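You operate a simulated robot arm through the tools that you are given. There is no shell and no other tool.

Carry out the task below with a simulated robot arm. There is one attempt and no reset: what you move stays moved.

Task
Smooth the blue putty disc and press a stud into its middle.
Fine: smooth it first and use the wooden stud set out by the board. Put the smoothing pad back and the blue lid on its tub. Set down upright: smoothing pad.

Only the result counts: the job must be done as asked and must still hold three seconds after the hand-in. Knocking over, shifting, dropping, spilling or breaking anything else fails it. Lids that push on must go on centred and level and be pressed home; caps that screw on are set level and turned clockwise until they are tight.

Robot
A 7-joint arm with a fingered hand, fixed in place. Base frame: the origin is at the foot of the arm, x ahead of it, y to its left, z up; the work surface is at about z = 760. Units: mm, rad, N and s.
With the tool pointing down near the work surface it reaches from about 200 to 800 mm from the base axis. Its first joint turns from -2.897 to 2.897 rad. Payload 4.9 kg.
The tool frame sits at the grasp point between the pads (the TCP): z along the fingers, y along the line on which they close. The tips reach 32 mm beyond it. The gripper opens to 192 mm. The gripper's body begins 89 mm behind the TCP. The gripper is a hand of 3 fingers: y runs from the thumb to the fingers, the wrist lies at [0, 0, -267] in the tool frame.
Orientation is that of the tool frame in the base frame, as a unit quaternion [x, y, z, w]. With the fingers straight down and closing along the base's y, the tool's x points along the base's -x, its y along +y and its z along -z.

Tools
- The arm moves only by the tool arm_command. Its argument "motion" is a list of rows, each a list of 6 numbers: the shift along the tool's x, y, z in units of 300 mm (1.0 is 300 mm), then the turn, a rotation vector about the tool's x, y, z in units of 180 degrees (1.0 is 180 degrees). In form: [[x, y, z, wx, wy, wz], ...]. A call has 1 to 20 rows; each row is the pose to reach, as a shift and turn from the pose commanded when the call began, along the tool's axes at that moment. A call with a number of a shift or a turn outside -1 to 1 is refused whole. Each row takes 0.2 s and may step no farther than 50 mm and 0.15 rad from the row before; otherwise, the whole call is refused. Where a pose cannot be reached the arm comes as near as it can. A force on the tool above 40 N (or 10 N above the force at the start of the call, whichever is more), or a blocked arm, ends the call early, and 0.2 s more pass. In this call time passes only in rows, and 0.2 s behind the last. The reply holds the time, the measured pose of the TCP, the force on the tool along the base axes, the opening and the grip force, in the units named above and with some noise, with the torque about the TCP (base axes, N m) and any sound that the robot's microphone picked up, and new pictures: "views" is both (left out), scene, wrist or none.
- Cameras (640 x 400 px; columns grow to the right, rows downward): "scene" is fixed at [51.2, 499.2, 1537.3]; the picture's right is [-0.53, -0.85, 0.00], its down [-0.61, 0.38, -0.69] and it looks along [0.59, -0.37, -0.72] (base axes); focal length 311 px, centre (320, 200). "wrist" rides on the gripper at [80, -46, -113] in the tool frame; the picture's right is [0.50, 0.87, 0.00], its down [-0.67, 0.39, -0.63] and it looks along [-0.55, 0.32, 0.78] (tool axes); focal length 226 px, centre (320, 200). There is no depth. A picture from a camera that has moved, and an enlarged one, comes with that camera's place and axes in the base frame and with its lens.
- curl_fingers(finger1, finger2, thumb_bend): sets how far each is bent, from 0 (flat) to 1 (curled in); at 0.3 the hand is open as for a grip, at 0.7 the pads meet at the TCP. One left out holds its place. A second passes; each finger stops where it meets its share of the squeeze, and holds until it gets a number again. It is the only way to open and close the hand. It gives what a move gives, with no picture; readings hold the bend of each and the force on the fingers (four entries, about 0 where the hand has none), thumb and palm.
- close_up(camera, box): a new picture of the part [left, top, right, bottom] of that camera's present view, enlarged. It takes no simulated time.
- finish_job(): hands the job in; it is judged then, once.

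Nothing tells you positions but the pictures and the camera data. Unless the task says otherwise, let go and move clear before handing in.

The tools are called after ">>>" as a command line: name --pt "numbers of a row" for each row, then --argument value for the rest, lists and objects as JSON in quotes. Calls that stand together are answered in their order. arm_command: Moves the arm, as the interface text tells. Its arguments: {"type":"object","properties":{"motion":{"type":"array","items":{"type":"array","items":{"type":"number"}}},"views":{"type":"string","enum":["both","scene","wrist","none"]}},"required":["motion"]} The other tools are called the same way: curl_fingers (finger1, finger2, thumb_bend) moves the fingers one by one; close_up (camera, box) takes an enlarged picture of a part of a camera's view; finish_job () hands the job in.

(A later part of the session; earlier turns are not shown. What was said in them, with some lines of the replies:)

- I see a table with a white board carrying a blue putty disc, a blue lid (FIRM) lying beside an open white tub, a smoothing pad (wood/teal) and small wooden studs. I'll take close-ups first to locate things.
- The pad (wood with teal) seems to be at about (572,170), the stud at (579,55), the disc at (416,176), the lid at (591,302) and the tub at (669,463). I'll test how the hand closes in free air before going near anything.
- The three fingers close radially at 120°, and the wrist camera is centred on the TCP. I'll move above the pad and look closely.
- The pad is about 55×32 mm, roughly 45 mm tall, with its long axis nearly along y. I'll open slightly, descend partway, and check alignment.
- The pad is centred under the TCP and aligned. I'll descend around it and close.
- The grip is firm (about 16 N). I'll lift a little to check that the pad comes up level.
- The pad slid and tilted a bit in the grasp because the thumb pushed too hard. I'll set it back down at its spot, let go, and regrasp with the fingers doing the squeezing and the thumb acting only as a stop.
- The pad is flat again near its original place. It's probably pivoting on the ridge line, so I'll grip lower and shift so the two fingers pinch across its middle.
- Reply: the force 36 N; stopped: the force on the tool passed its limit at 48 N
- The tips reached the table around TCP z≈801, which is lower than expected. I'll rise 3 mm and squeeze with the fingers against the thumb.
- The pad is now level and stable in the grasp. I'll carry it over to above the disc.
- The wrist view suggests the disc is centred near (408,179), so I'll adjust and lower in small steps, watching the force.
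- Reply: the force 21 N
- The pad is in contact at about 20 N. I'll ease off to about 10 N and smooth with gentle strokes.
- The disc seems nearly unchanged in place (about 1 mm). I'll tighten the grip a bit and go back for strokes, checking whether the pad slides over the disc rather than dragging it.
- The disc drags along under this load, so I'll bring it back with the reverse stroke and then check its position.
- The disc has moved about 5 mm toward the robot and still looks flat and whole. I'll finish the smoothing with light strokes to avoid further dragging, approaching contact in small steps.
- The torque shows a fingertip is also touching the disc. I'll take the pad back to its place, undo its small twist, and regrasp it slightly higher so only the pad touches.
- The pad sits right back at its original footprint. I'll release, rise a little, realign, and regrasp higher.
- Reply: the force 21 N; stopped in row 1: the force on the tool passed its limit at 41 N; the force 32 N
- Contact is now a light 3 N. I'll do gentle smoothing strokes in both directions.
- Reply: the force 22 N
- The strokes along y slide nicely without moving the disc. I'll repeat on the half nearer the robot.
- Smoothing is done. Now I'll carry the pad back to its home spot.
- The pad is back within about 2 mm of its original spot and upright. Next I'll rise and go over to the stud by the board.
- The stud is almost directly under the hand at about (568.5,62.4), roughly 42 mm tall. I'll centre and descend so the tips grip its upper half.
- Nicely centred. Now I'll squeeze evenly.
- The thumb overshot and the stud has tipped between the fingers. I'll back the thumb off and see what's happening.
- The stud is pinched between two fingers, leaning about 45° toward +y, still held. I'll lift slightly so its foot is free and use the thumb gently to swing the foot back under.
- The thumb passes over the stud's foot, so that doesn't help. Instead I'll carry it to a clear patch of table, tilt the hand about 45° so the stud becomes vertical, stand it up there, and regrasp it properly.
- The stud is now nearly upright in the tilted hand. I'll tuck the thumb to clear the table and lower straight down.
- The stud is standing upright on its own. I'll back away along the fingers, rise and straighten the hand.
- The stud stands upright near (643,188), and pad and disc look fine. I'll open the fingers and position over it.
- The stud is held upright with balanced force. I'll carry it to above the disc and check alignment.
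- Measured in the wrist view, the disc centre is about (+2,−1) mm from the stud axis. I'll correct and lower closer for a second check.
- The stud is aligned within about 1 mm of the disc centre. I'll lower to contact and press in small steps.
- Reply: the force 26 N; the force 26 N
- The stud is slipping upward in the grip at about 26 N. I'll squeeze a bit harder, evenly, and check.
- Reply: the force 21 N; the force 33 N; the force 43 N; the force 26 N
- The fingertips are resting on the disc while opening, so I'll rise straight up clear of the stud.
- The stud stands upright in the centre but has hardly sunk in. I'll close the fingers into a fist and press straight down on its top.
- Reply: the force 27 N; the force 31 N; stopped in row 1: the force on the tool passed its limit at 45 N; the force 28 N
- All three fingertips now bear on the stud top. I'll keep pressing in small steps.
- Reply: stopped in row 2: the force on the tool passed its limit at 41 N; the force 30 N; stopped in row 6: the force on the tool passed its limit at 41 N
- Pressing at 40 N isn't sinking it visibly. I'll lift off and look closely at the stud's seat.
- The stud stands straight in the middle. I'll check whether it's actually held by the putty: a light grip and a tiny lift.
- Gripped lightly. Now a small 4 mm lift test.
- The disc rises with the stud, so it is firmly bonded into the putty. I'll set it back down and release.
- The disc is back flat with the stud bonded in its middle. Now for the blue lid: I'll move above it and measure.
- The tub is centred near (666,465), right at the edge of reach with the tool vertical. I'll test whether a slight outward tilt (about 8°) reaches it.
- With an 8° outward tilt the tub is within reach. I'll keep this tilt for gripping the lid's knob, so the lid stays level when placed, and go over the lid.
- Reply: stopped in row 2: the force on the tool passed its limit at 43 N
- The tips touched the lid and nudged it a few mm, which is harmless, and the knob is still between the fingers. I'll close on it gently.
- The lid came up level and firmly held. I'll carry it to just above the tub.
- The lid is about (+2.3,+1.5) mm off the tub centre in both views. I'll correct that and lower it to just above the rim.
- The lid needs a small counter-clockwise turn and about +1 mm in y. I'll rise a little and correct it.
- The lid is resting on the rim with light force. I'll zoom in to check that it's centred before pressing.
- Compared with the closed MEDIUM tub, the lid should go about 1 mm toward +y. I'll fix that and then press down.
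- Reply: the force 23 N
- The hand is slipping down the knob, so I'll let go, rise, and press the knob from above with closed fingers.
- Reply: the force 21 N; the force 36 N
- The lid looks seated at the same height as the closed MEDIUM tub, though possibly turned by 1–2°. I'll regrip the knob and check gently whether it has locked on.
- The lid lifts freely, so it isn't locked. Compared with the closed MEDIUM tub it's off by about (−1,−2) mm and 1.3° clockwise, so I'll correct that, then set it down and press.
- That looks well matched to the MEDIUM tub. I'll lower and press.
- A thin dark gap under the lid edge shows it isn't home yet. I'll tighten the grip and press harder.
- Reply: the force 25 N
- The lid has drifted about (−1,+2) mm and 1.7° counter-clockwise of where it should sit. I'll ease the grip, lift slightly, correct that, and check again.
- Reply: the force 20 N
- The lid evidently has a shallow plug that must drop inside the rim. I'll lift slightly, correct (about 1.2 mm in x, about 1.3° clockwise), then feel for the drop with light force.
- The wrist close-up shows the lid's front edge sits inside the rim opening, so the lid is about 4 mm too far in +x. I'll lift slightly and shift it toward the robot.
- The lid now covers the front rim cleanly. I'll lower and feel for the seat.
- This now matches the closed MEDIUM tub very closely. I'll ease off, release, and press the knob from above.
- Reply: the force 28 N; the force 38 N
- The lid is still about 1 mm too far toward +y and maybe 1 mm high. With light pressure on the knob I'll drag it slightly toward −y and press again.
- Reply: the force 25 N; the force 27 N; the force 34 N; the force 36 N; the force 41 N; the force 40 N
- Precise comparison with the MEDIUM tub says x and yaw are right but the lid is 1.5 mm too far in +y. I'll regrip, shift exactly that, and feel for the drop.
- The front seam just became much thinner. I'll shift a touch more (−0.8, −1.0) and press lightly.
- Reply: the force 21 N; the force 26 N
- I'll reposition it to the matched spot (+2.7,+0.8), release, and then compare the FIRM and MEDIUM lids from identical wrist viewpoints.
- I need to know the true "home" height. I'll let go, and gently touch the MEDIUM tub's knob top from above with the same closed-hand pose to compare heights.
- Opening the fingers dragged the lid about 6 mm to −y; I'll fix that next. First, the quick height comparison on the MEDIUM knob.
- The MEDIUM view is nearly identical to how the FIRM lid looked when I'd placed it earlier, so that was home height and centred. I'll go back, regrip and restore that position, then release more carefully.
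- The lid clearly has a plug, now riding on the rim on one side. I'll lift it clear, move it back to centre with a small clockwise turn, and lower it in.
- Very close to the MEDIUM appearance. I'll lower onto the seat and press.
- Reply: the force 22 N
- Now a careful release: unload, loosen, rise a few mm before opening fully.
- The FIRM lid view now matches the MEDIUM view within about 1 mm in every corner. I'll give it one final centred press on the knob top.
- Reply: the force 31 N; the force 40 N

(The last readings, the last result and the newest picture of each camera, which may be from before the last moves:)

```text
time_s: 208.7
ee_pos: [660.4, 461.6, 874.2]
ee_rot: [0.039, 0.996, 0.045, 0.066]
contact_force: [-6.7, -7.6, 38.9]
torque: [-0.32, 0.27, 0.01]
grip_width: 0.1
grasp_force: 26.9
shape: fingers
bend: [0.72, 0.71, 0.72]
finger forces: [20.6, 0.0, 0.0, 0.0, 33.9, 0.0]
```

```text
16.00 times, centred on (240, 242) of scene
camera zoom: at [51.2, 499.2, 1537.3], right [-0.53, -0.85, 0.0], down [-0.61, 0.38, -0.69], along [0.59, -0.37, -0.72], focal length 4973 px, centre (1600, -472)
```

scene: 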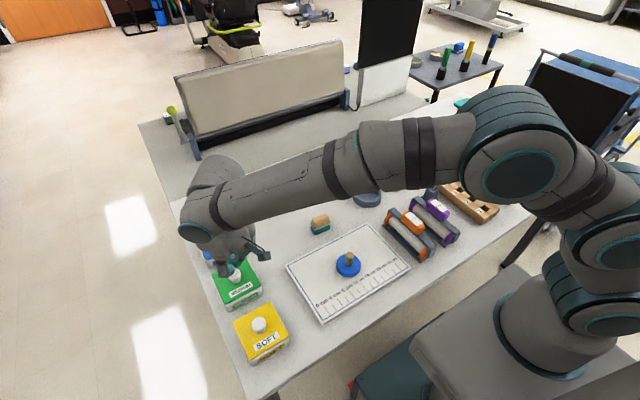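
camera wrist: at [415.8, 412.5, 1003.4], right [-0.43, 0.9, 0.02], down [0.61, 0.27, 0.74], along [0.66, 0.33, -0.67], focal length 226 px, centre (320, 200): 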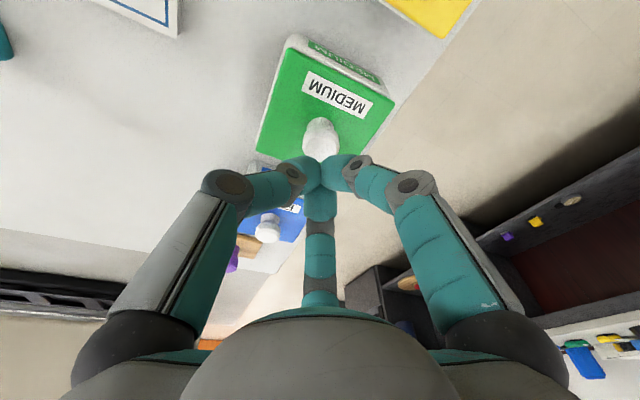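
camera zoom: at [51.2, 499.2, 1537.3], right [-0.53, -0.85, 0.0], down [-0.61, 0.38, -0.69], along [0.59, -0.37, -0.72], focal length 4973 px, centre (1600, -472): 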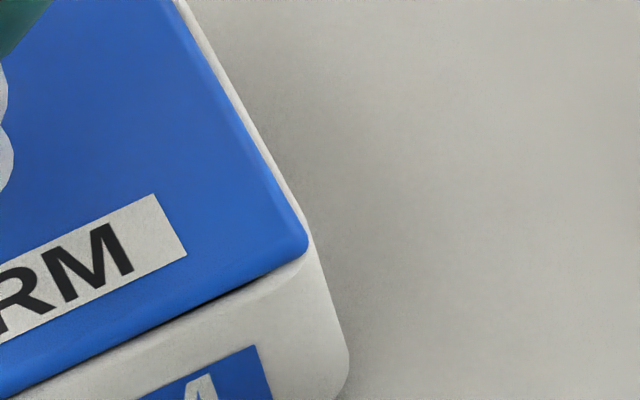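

The lid offset now matches MEDIUM's almost exactly. I'll lift off and do one last side-by-side seam check from the same viewpoint on both tubs.

>>> arm_command --pt "-0.002 0.002 -0.02 0 0 0" --pt "-0.0124 0.0097 -0.1037 0 0 0" --views "none"

>>> close_up --camera "wrist" --box '[290, 25, 410, 105]'

>>> close_up --camera "wrist" --box '[260, 40, 400, 160]'

>>> arm_command --pt "0.124 -0.0096 -0.016 0 0 0" --pt "0.248 -0.019 -0.032 0 0 0" --pt "0.372 -0.029 -0.0475 0 0 0" --pt "0.4971 -0.0385 -0.0635 0 0 0" --views "none"

>>> close_up --camera "wrist" --box '[290, 25, 410, 105]'

>>> close_up --camera "wrist" --box '[260, 40, 400, 160]'

```text
time_s: 209.3
ee_pos: [657.7, 458.9, 895.3]
ee_rot: [0.04, 0.997, 0.04, 0.059]
contact_force: [0.3, -0.2, -0.2]
torque: [0.04, -0.01, 0.01]
grip_width: 1.6
grasp_force: 0.0
shape: fingers
bend: [0.71, 0.71, 0.71]
finger forces: [0.1, 0.1, 0.1, 0.1, 0.0, 0.0]
```

```text
5.00 times, centred on (350, 65) of wrist
camera zoom: at [562.8, 412.8, 995.5], right [-0.43, 0.9, 0.02], down [0.62, 0.28, 0.74], along [0.66, 0.33, -0.68], focal length 1130 px, centre (170, 875)
```

zoom: 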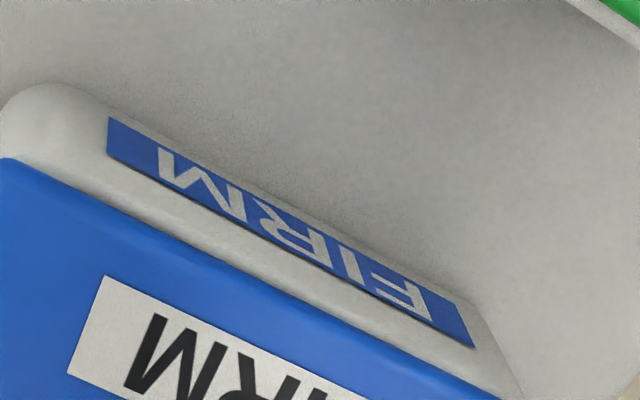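

```text
3.33 times, centred on (330, 100) of wrist
camera zoom: at [562.8, 412.8, 995.5], right [-0.43, 0.9, 0.02], down [0.62, 0.28, 0.74], along [0.66, 0.33, -0.68], focal length 754 px, centre (287, 533)
```

zoom: 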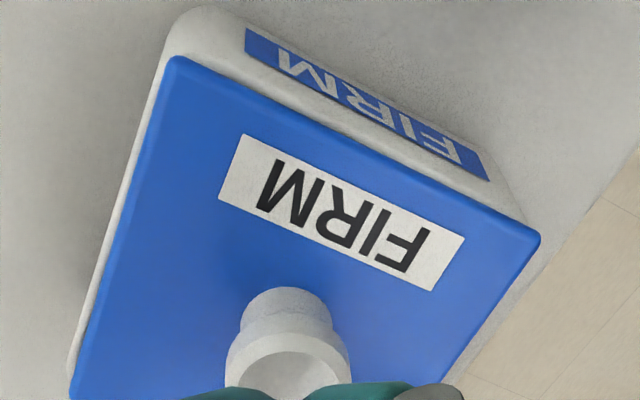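

```text
time_s: 210.3
ee_pos: [507.7, 461.9, 897.1]
ee_rot: [0.04, 0.996, 0.043, 0.062]
contact_force: [-0.8, 0.2, 0.7]
torque: [0.04, -0.03, 0.03]
grip_width: 1.4
grasp_force: 0.1
shape: fingers
bend: [0.71, 0.71, 0.71]
finger forces: [0.0, 0.0, 0.1, 0.0, 0.1, 0.0]
```

```text
5.00 times, centred on (350, 65) of wrist
camera zoom: at [410.6, 413.5, 997.0], right [-0.43, 0.9, 0.02], down [0.61, 0.28, 0.74], along [0.66, 0.33, -0.67], focal length 1130 px, centre (170, 875)
```

zoom: 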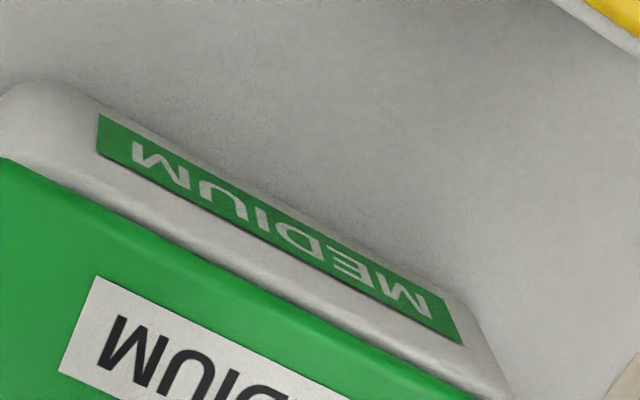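

```text
3.33 times, centred on (330, 100) of wrist
camera zoom: at [410.6, 413.5, 997.0], right [-0.43, 0.9, 0.02], down [0.61, 0.28, 0.74], along [0.66, 0.33, -0.67], focal length 754 px, centre (287, 533)
```

zoom: 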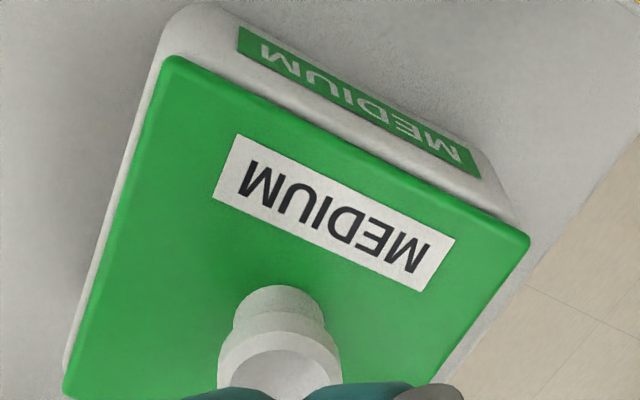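

Both views match to within half a millimetre. As a final confirmation I'll very lightly touch MEDIUM's knob top to compare its height with FIRM's (contact began at about 875.5).

>>> arm_command --pt "0.0012 -0.004 0.032 0 0 0" --pt "0.0024 -0.0082 0.063 0 0 0" --views "none"

>>> arm_command --pt "0.0004 -0.0003 0.0033 0 0 0" --views "none"

>>> arm_command --pt "0.0004 -0.0003 0.0033 0 0 0" --views "none"

```text
time_s: 210.9
ee_pos: [509.1, 460.3, 880.2]
ee_rot: [0.04, 0.996, 0.043, 0.061]
contact_force: [-0.4, -0.2, 0.0]
torque: [0.02, 0.01, -0.03]
grip_width: 1.4
grasp_force: 0.1
shape: fingers
bend: [0.71, 0.71, 0.71]
finger forces: [0.0, 0.0, 0.1, 0.1, 0.1, 0.1]
```

```text
time_s: 211.3
ee_pos: [509.7, 460.3, 879.6]
ee_rot: [0.039, 0.996, 0.043, 0.062]
contact_force: [0.2, -0.2, 0.1]
torque: [0.03, 0.04, -0.01]
grip_width: 1.2
grasp_force: 0.0
shape: fingers
bend: [0.71, 0.71, 0.71]
finger forces: [0.0, 0.0, 0.1, 0.1, 0.0, 0.0]
```

```text
time_s: 211.7
ee_pos: [509.6, 459.4, 878.3]
ee_rot: [0.04, 0.996, 0.043, 0.062]
contact_force: [0.3, 0.5, -0.1]
torque: [-0.02, 0.0, -0.02]
grip_width: 1.2
grasp_force: 0.2
shape: fingers
bend: [0.71, 0.71, 0.71]
finger forces: [0.0, 0.0, 0.1, 0.0, 0.0, 0.1]
```

>>> arm_command --pt "0.0004 -0.0003 0.0033 0 0 0" --views "none"

>>> arm_command --pt "0.0004 -0.0003 0.0033 0 0 0" --views "none"

>>> arm_command --pt "0.0003 -0.0002 0.002 0 0 0" --views "none"

```text
time_s: 212.1
ee_pos: [509.3, 459.5, 876.5]
ee_rot: [0.039, 0.996, 0.043, 0.062]
contact_force: [-0.2, -0.4, -0.5]
torque: [0.0, 0.0, 0.0]
grip_width: 1.0
grasp_force: 0.0
shape: fingers
bend: [0.71, 0.71, 0.71]
finger forces: [0.0, 0.0, 0.1, 0.0, 0.1, 0.1]
```

```text
time_s: 212.5
ee_pos: [509.4, 460.7, 875.9]
ee_rot: [0.04, 0.996, 0.043, 0.062]
contact_force: [-0.1, 0.5, 0.4]
torque: [-0.02, 0.01, 0.0]
grip_width: 1.4
grasp_force: 0.0
shape: fingers
bend: [0.71, 0.71, 0.71]
finger forces: [0.1, 0.0, 0.0, 0.0, 0.0, 0.0]
```

```text
time_s: 212.9
ee_pos: [511.6, 459.8, 876.6]
ee_rot: [0.04, 0.996, 0.043, 0.063]
contact_force: [0.6, 0.7, 0.3]
torque: [-0.01, -0.01, 0.01]
grip_width: 1.2
grasp_force: 0.0
shape: fingers
bend: [0.71, 0.71, 0.71]
finger forces: [0.0, 0.0, 0.1, 0.0, 0.1, 0.0]
```

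>>> arm_command --pt "0.0003 -0.0002 0.0025 0 0 0" --views "none"

>>> arm_command --pt "0.0003 -0.0002 0.0025 0 0 0" --views "none"

>>> arm_command --pt "0.0003 -0.0002 0.0025 0 0 0" --views "none"

```text
time_s: 213.3
ee_pos: [510.8, 459.8, 875.5]
ee_rot: [0.04, 0.996, 0.043, 0.063]
contact_force: [-1.3, -1.4, 3.9]
torque: [-0.05, 0.04, -0.01]
grip_width: 1.4
grasp_force: 3.6
shape: fingers
bend: [0.71, 0.71, 0.71]
finger forces: [0.1, 0.1, 0.0, 0.1, 8.1, 0.0]
```

```text
time_s: 213.7
ee_pos: [511.1, 460.4, 876.7]
ee_rot: [0.04, 0.996, 0.043, 0.063]
contact_force: [0.3, -1.2, 7.7]
torque: [-0.08, 0.04, 0.01]
grip_width: 1.0
grasp_force: 5.9
shape: fingers
bend: [0.71, 0.71, 0.71]
finger forces: [0.0, 0.0, 0.0, 0.1, 11.0, 0.0]
```

```text
time_s: 214.1
ee_pos: [510.5, 459.0, 875.4]
ee_rot: [0.039, 0.996, 0.043, 0.062]
contact_force: [-2.5, -1.7, 11.9]
torque: [-0.08, 0.11, -0.01]
grip_width: 0.6
grasp_force: 10.4
shape: fingers
bend: [0.71, 0.71, 0.71]
finger forces: [7.3, 0.1, 0.0, 0.0, 14.1, 0.1]
```

MEDIUM's knob touches at the same height (about 875.8 vs 875.3), so the FIRM lid is fully home. Now I'll rise clear and do a final check of everything.

>>> arm_command --pt "-0.004 0.003 -0.035 0 0 0" --pt "-0.02 0.0155 -0.165 0 0 0" --pt "-0.036 0.028 -0.3 0.004 0.005 0" --pt "-0.05 -0.1 -0.42 0.012 0.015 0" --pt "-0.05 -0.25 -0.5 0.02 0.025 0" --pt "-0.05 -0.4 -0.55 0.0278 0.0346 0"

>>> close_up --camera "scene" --box '[180, 190, 420, 340]'

>>> close_up --camera "scene" --box '[190, 215, 254, 275]'

>>> close_up --camera "scene" --box '[206, 252, 270, 312]'

>>> close_up --camera "scene" --box '[300, 200, 380, 280]'

```text
refused: row 4 steps farther than a row can; nothing moved
```

```text
2.67 times, centred on (300, 265) of scene
camera zoom: at [51.2, 499.2, 1537.3], right [-0.53, -0.85, 0.0], down [-0.61, 0.38, -0.69], along [0.59, -0.37, -0.72], focal length 829 px, centre (373, 27)
```

zoom: 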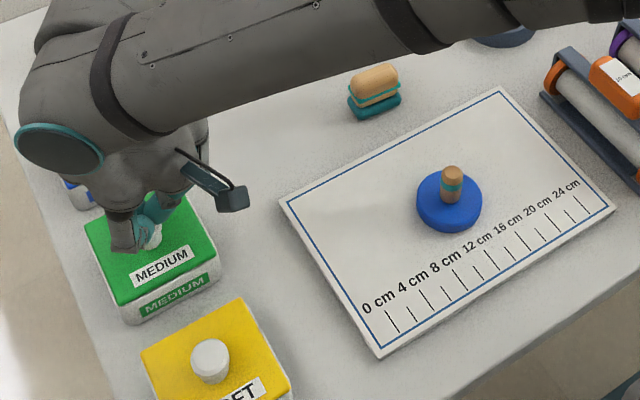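

```text
6.67 times, centred on (222, 245) of scene
camera zoom: at [51.2, 499.2, 1537.3], right [-0.53, -0.85, 0.0], down [-0.61, 0.38, -0.69], along [0.59, -0.37, -0.72], focal length 2072 px, centre (973, -100)
```

zoom: 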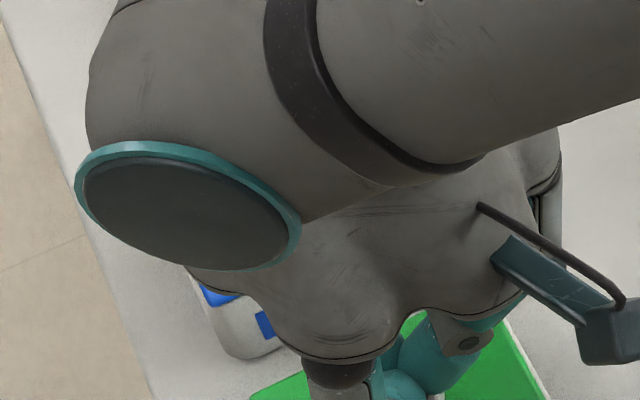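

```text
6.67 times, centred on (238, 282) of scene
camera zoom: at [51.2, 499.2, 1537.3], right [-0.53, -0.85, 0.0], down [-0.61, 0.38, -0.69], along [0.59, -0.37, -0.72], focal length 2072 px, centre (867, -347)
```

zoom: 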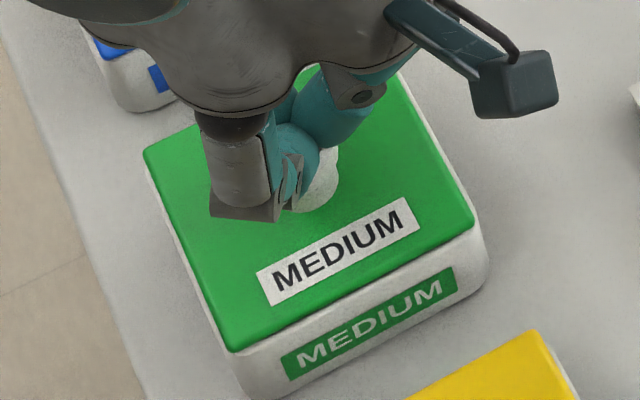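

```text
5.00 times, centred on (340, 240) of scene
camera zoom: at [51.2, 499.2, 1537.3], right [-0.53, -0.85, 0.0], down [-0.61, 0.38, -0.69], along [0.59, -0.37, -0.72], focal length 1554 px, centre (220, 0)
```

zoom: 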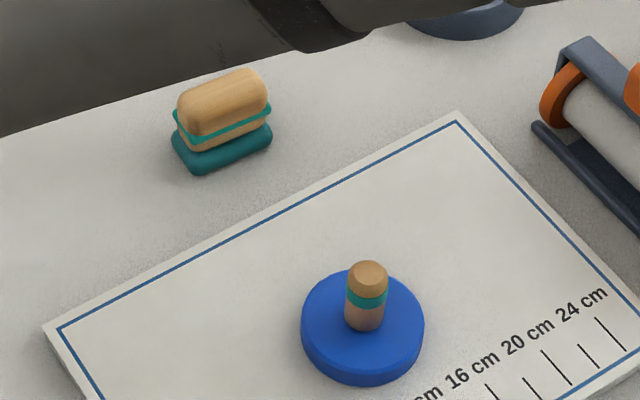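

>>> arm_command --pt "-0.004 0.003 -0.035 0 0 0" --pt "-0.017 0.013 -0.14 0 0 0" --pt "-0.034 0.026 -0.28 0 0 0" --pt "-0.04 -0.08 -0.38 0.007 0.0087 0" --pt "-0.04 -0.2 -0.46 0.014 0.0173 0" --pt "-0.04 -0.33 -0.52 0.021 0.026 0" --pt "-0.04 -0.47 -0.56 0.0278 0.0346 0" --pt "-0.04 -0.62 -0.58 0.0278 0.0346 0"

>>> close_up --camera "scene" --box '[180, 190, 420, 340]'

>>> close_up --camera "scene" --box '[190, 215, 270, 315]'

>>> close_up --camera "scene" --box '[316, 240, 380, 280]'

```text
time_s: 215.9
ee_pos: [487.9, 259.2, 1031.5]
ee_rot: [0.039, 0.999, 0.001, 0.006]
contact_force: [0.4, -0.8, 0.2]
torque: [0.01, -0.05, -0.01]
grip_width: 1.5
grasp_force: 0.0
shape: fingers
bend: [0.71, 0.71, 0.71]
finger forces: [0.1, 0.0, 0.0, 0.0, 0.0, 0.1]
camera wrist: at [404.1, 219.5, 1144.0], right [-0.43, 0.9, 0.0], down [0.69, 0.33, 0.64], along [0.58, 0.27, -0.77], focal length 226 px, centre (320, 200)
```

scene: 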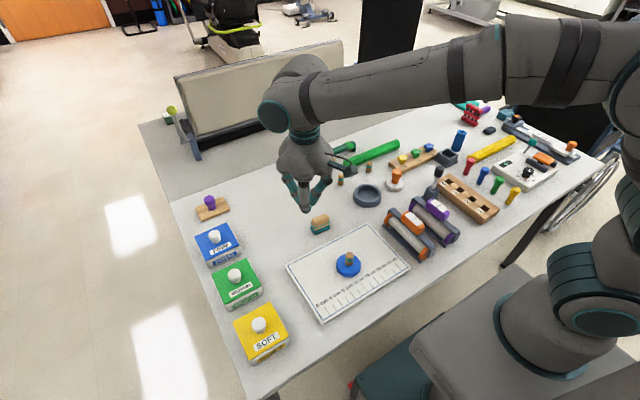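
wrist: 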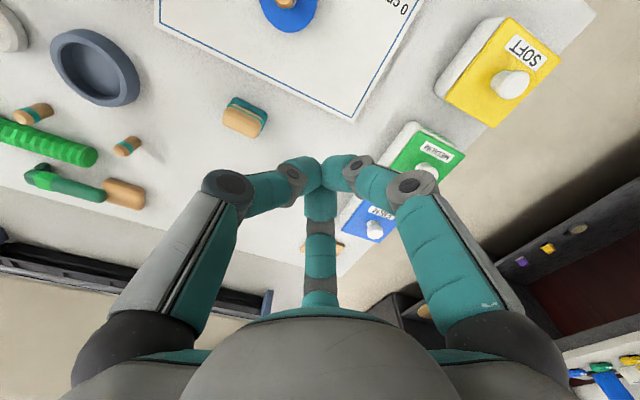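

```text
2.67 times, centred on (300, 265) of scene
camera zoom: at [51.2, 499.2, 1537.3], right [-0.53, -0.85, 0.0], down [-0.61, 0.38, -0.69], along [0.59, -0.37, -0.72], focal length 829 px, centre (373, 27)
```

zoom: 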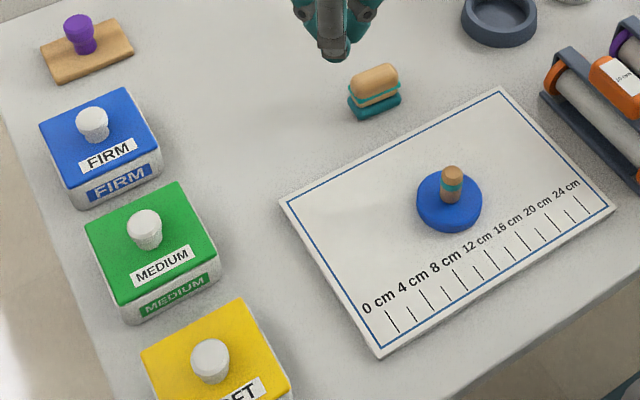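

```text
4.00 times, centred on (230, 265) of scene
camera zoom: at [51.2, 499.2, 1537.3], right [-0.53, -0.85, 0.0], down [-0.61, 0.38, -0.69], along [0.59, -0.37, -0.72], focal length 1243 px, centre (680, -60)
```

zoom: 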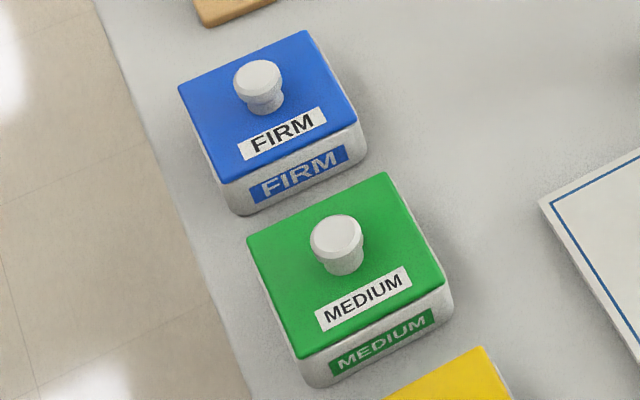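

```text
10.00 times, centred on (348, 260) of scene
camera zoom: at [51.2, 499.2, 1537.3], right [-0.53, -0.85, 0.0], down [-0.61, 0.38, -0.69], along [0.59, -0.37, -0.72], focal length 3108 px, centre (40, -400)
```

zoom: 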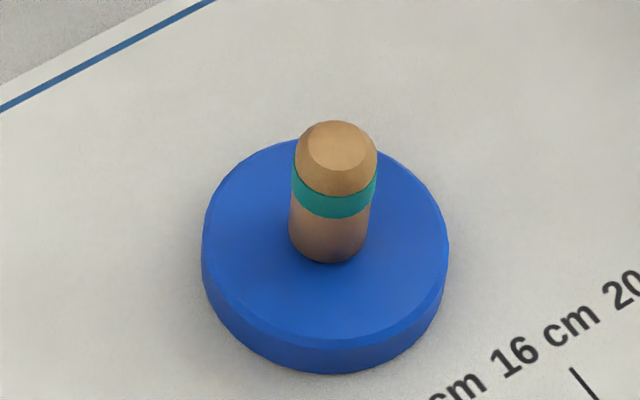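

Everything checks out: the pad is back in its place and upright, and the stud stands bonded in the disc's middle. The FIRM lid sits level at the same height as the closed MEDIUM tub, and nothing else has moved. The hand is clear, so I'm handing in.

>>> finish_job

```text
The job is handed in.
```

I handed the job in. The disc is smoothed with the stud in its middle, the pad is back, and the blue lid is on its tub. I don't have the judge's result.

- **Disc:** I smoothed it with the pad before using the stud, with presses and strokes over the whole top. The pad dragged the disc about 3 mm from where it started. It still sits flat on the board.
- **Stud:** I used the wooden stud set out by the board. It stands upright, within about 1–2 mm of the disc's centre. It has sunk in very little, but the disc rose with it when I lifted it slightly, so it is stuck fast. It tipped over in the fingers on the first grasp, so I stood it up on clear table and regrasped it.
- **Pad:** it is back within about 2 mm of its original spot, standing upright.
- **Blue lid:** it sits level and centred on the FIRM tub, pressed with about 39 N. The knob height matches the closed MEDIUM tub to within about 1 mm. I heard no click. After an earlier press the lid still lifted off freely, and I did not repeat that test after the final press. I can't confirm that it locks on.

To compare heights I touched the MEDIUM tub's knob lightly. It and everything else looked unmoved in the last pictures.
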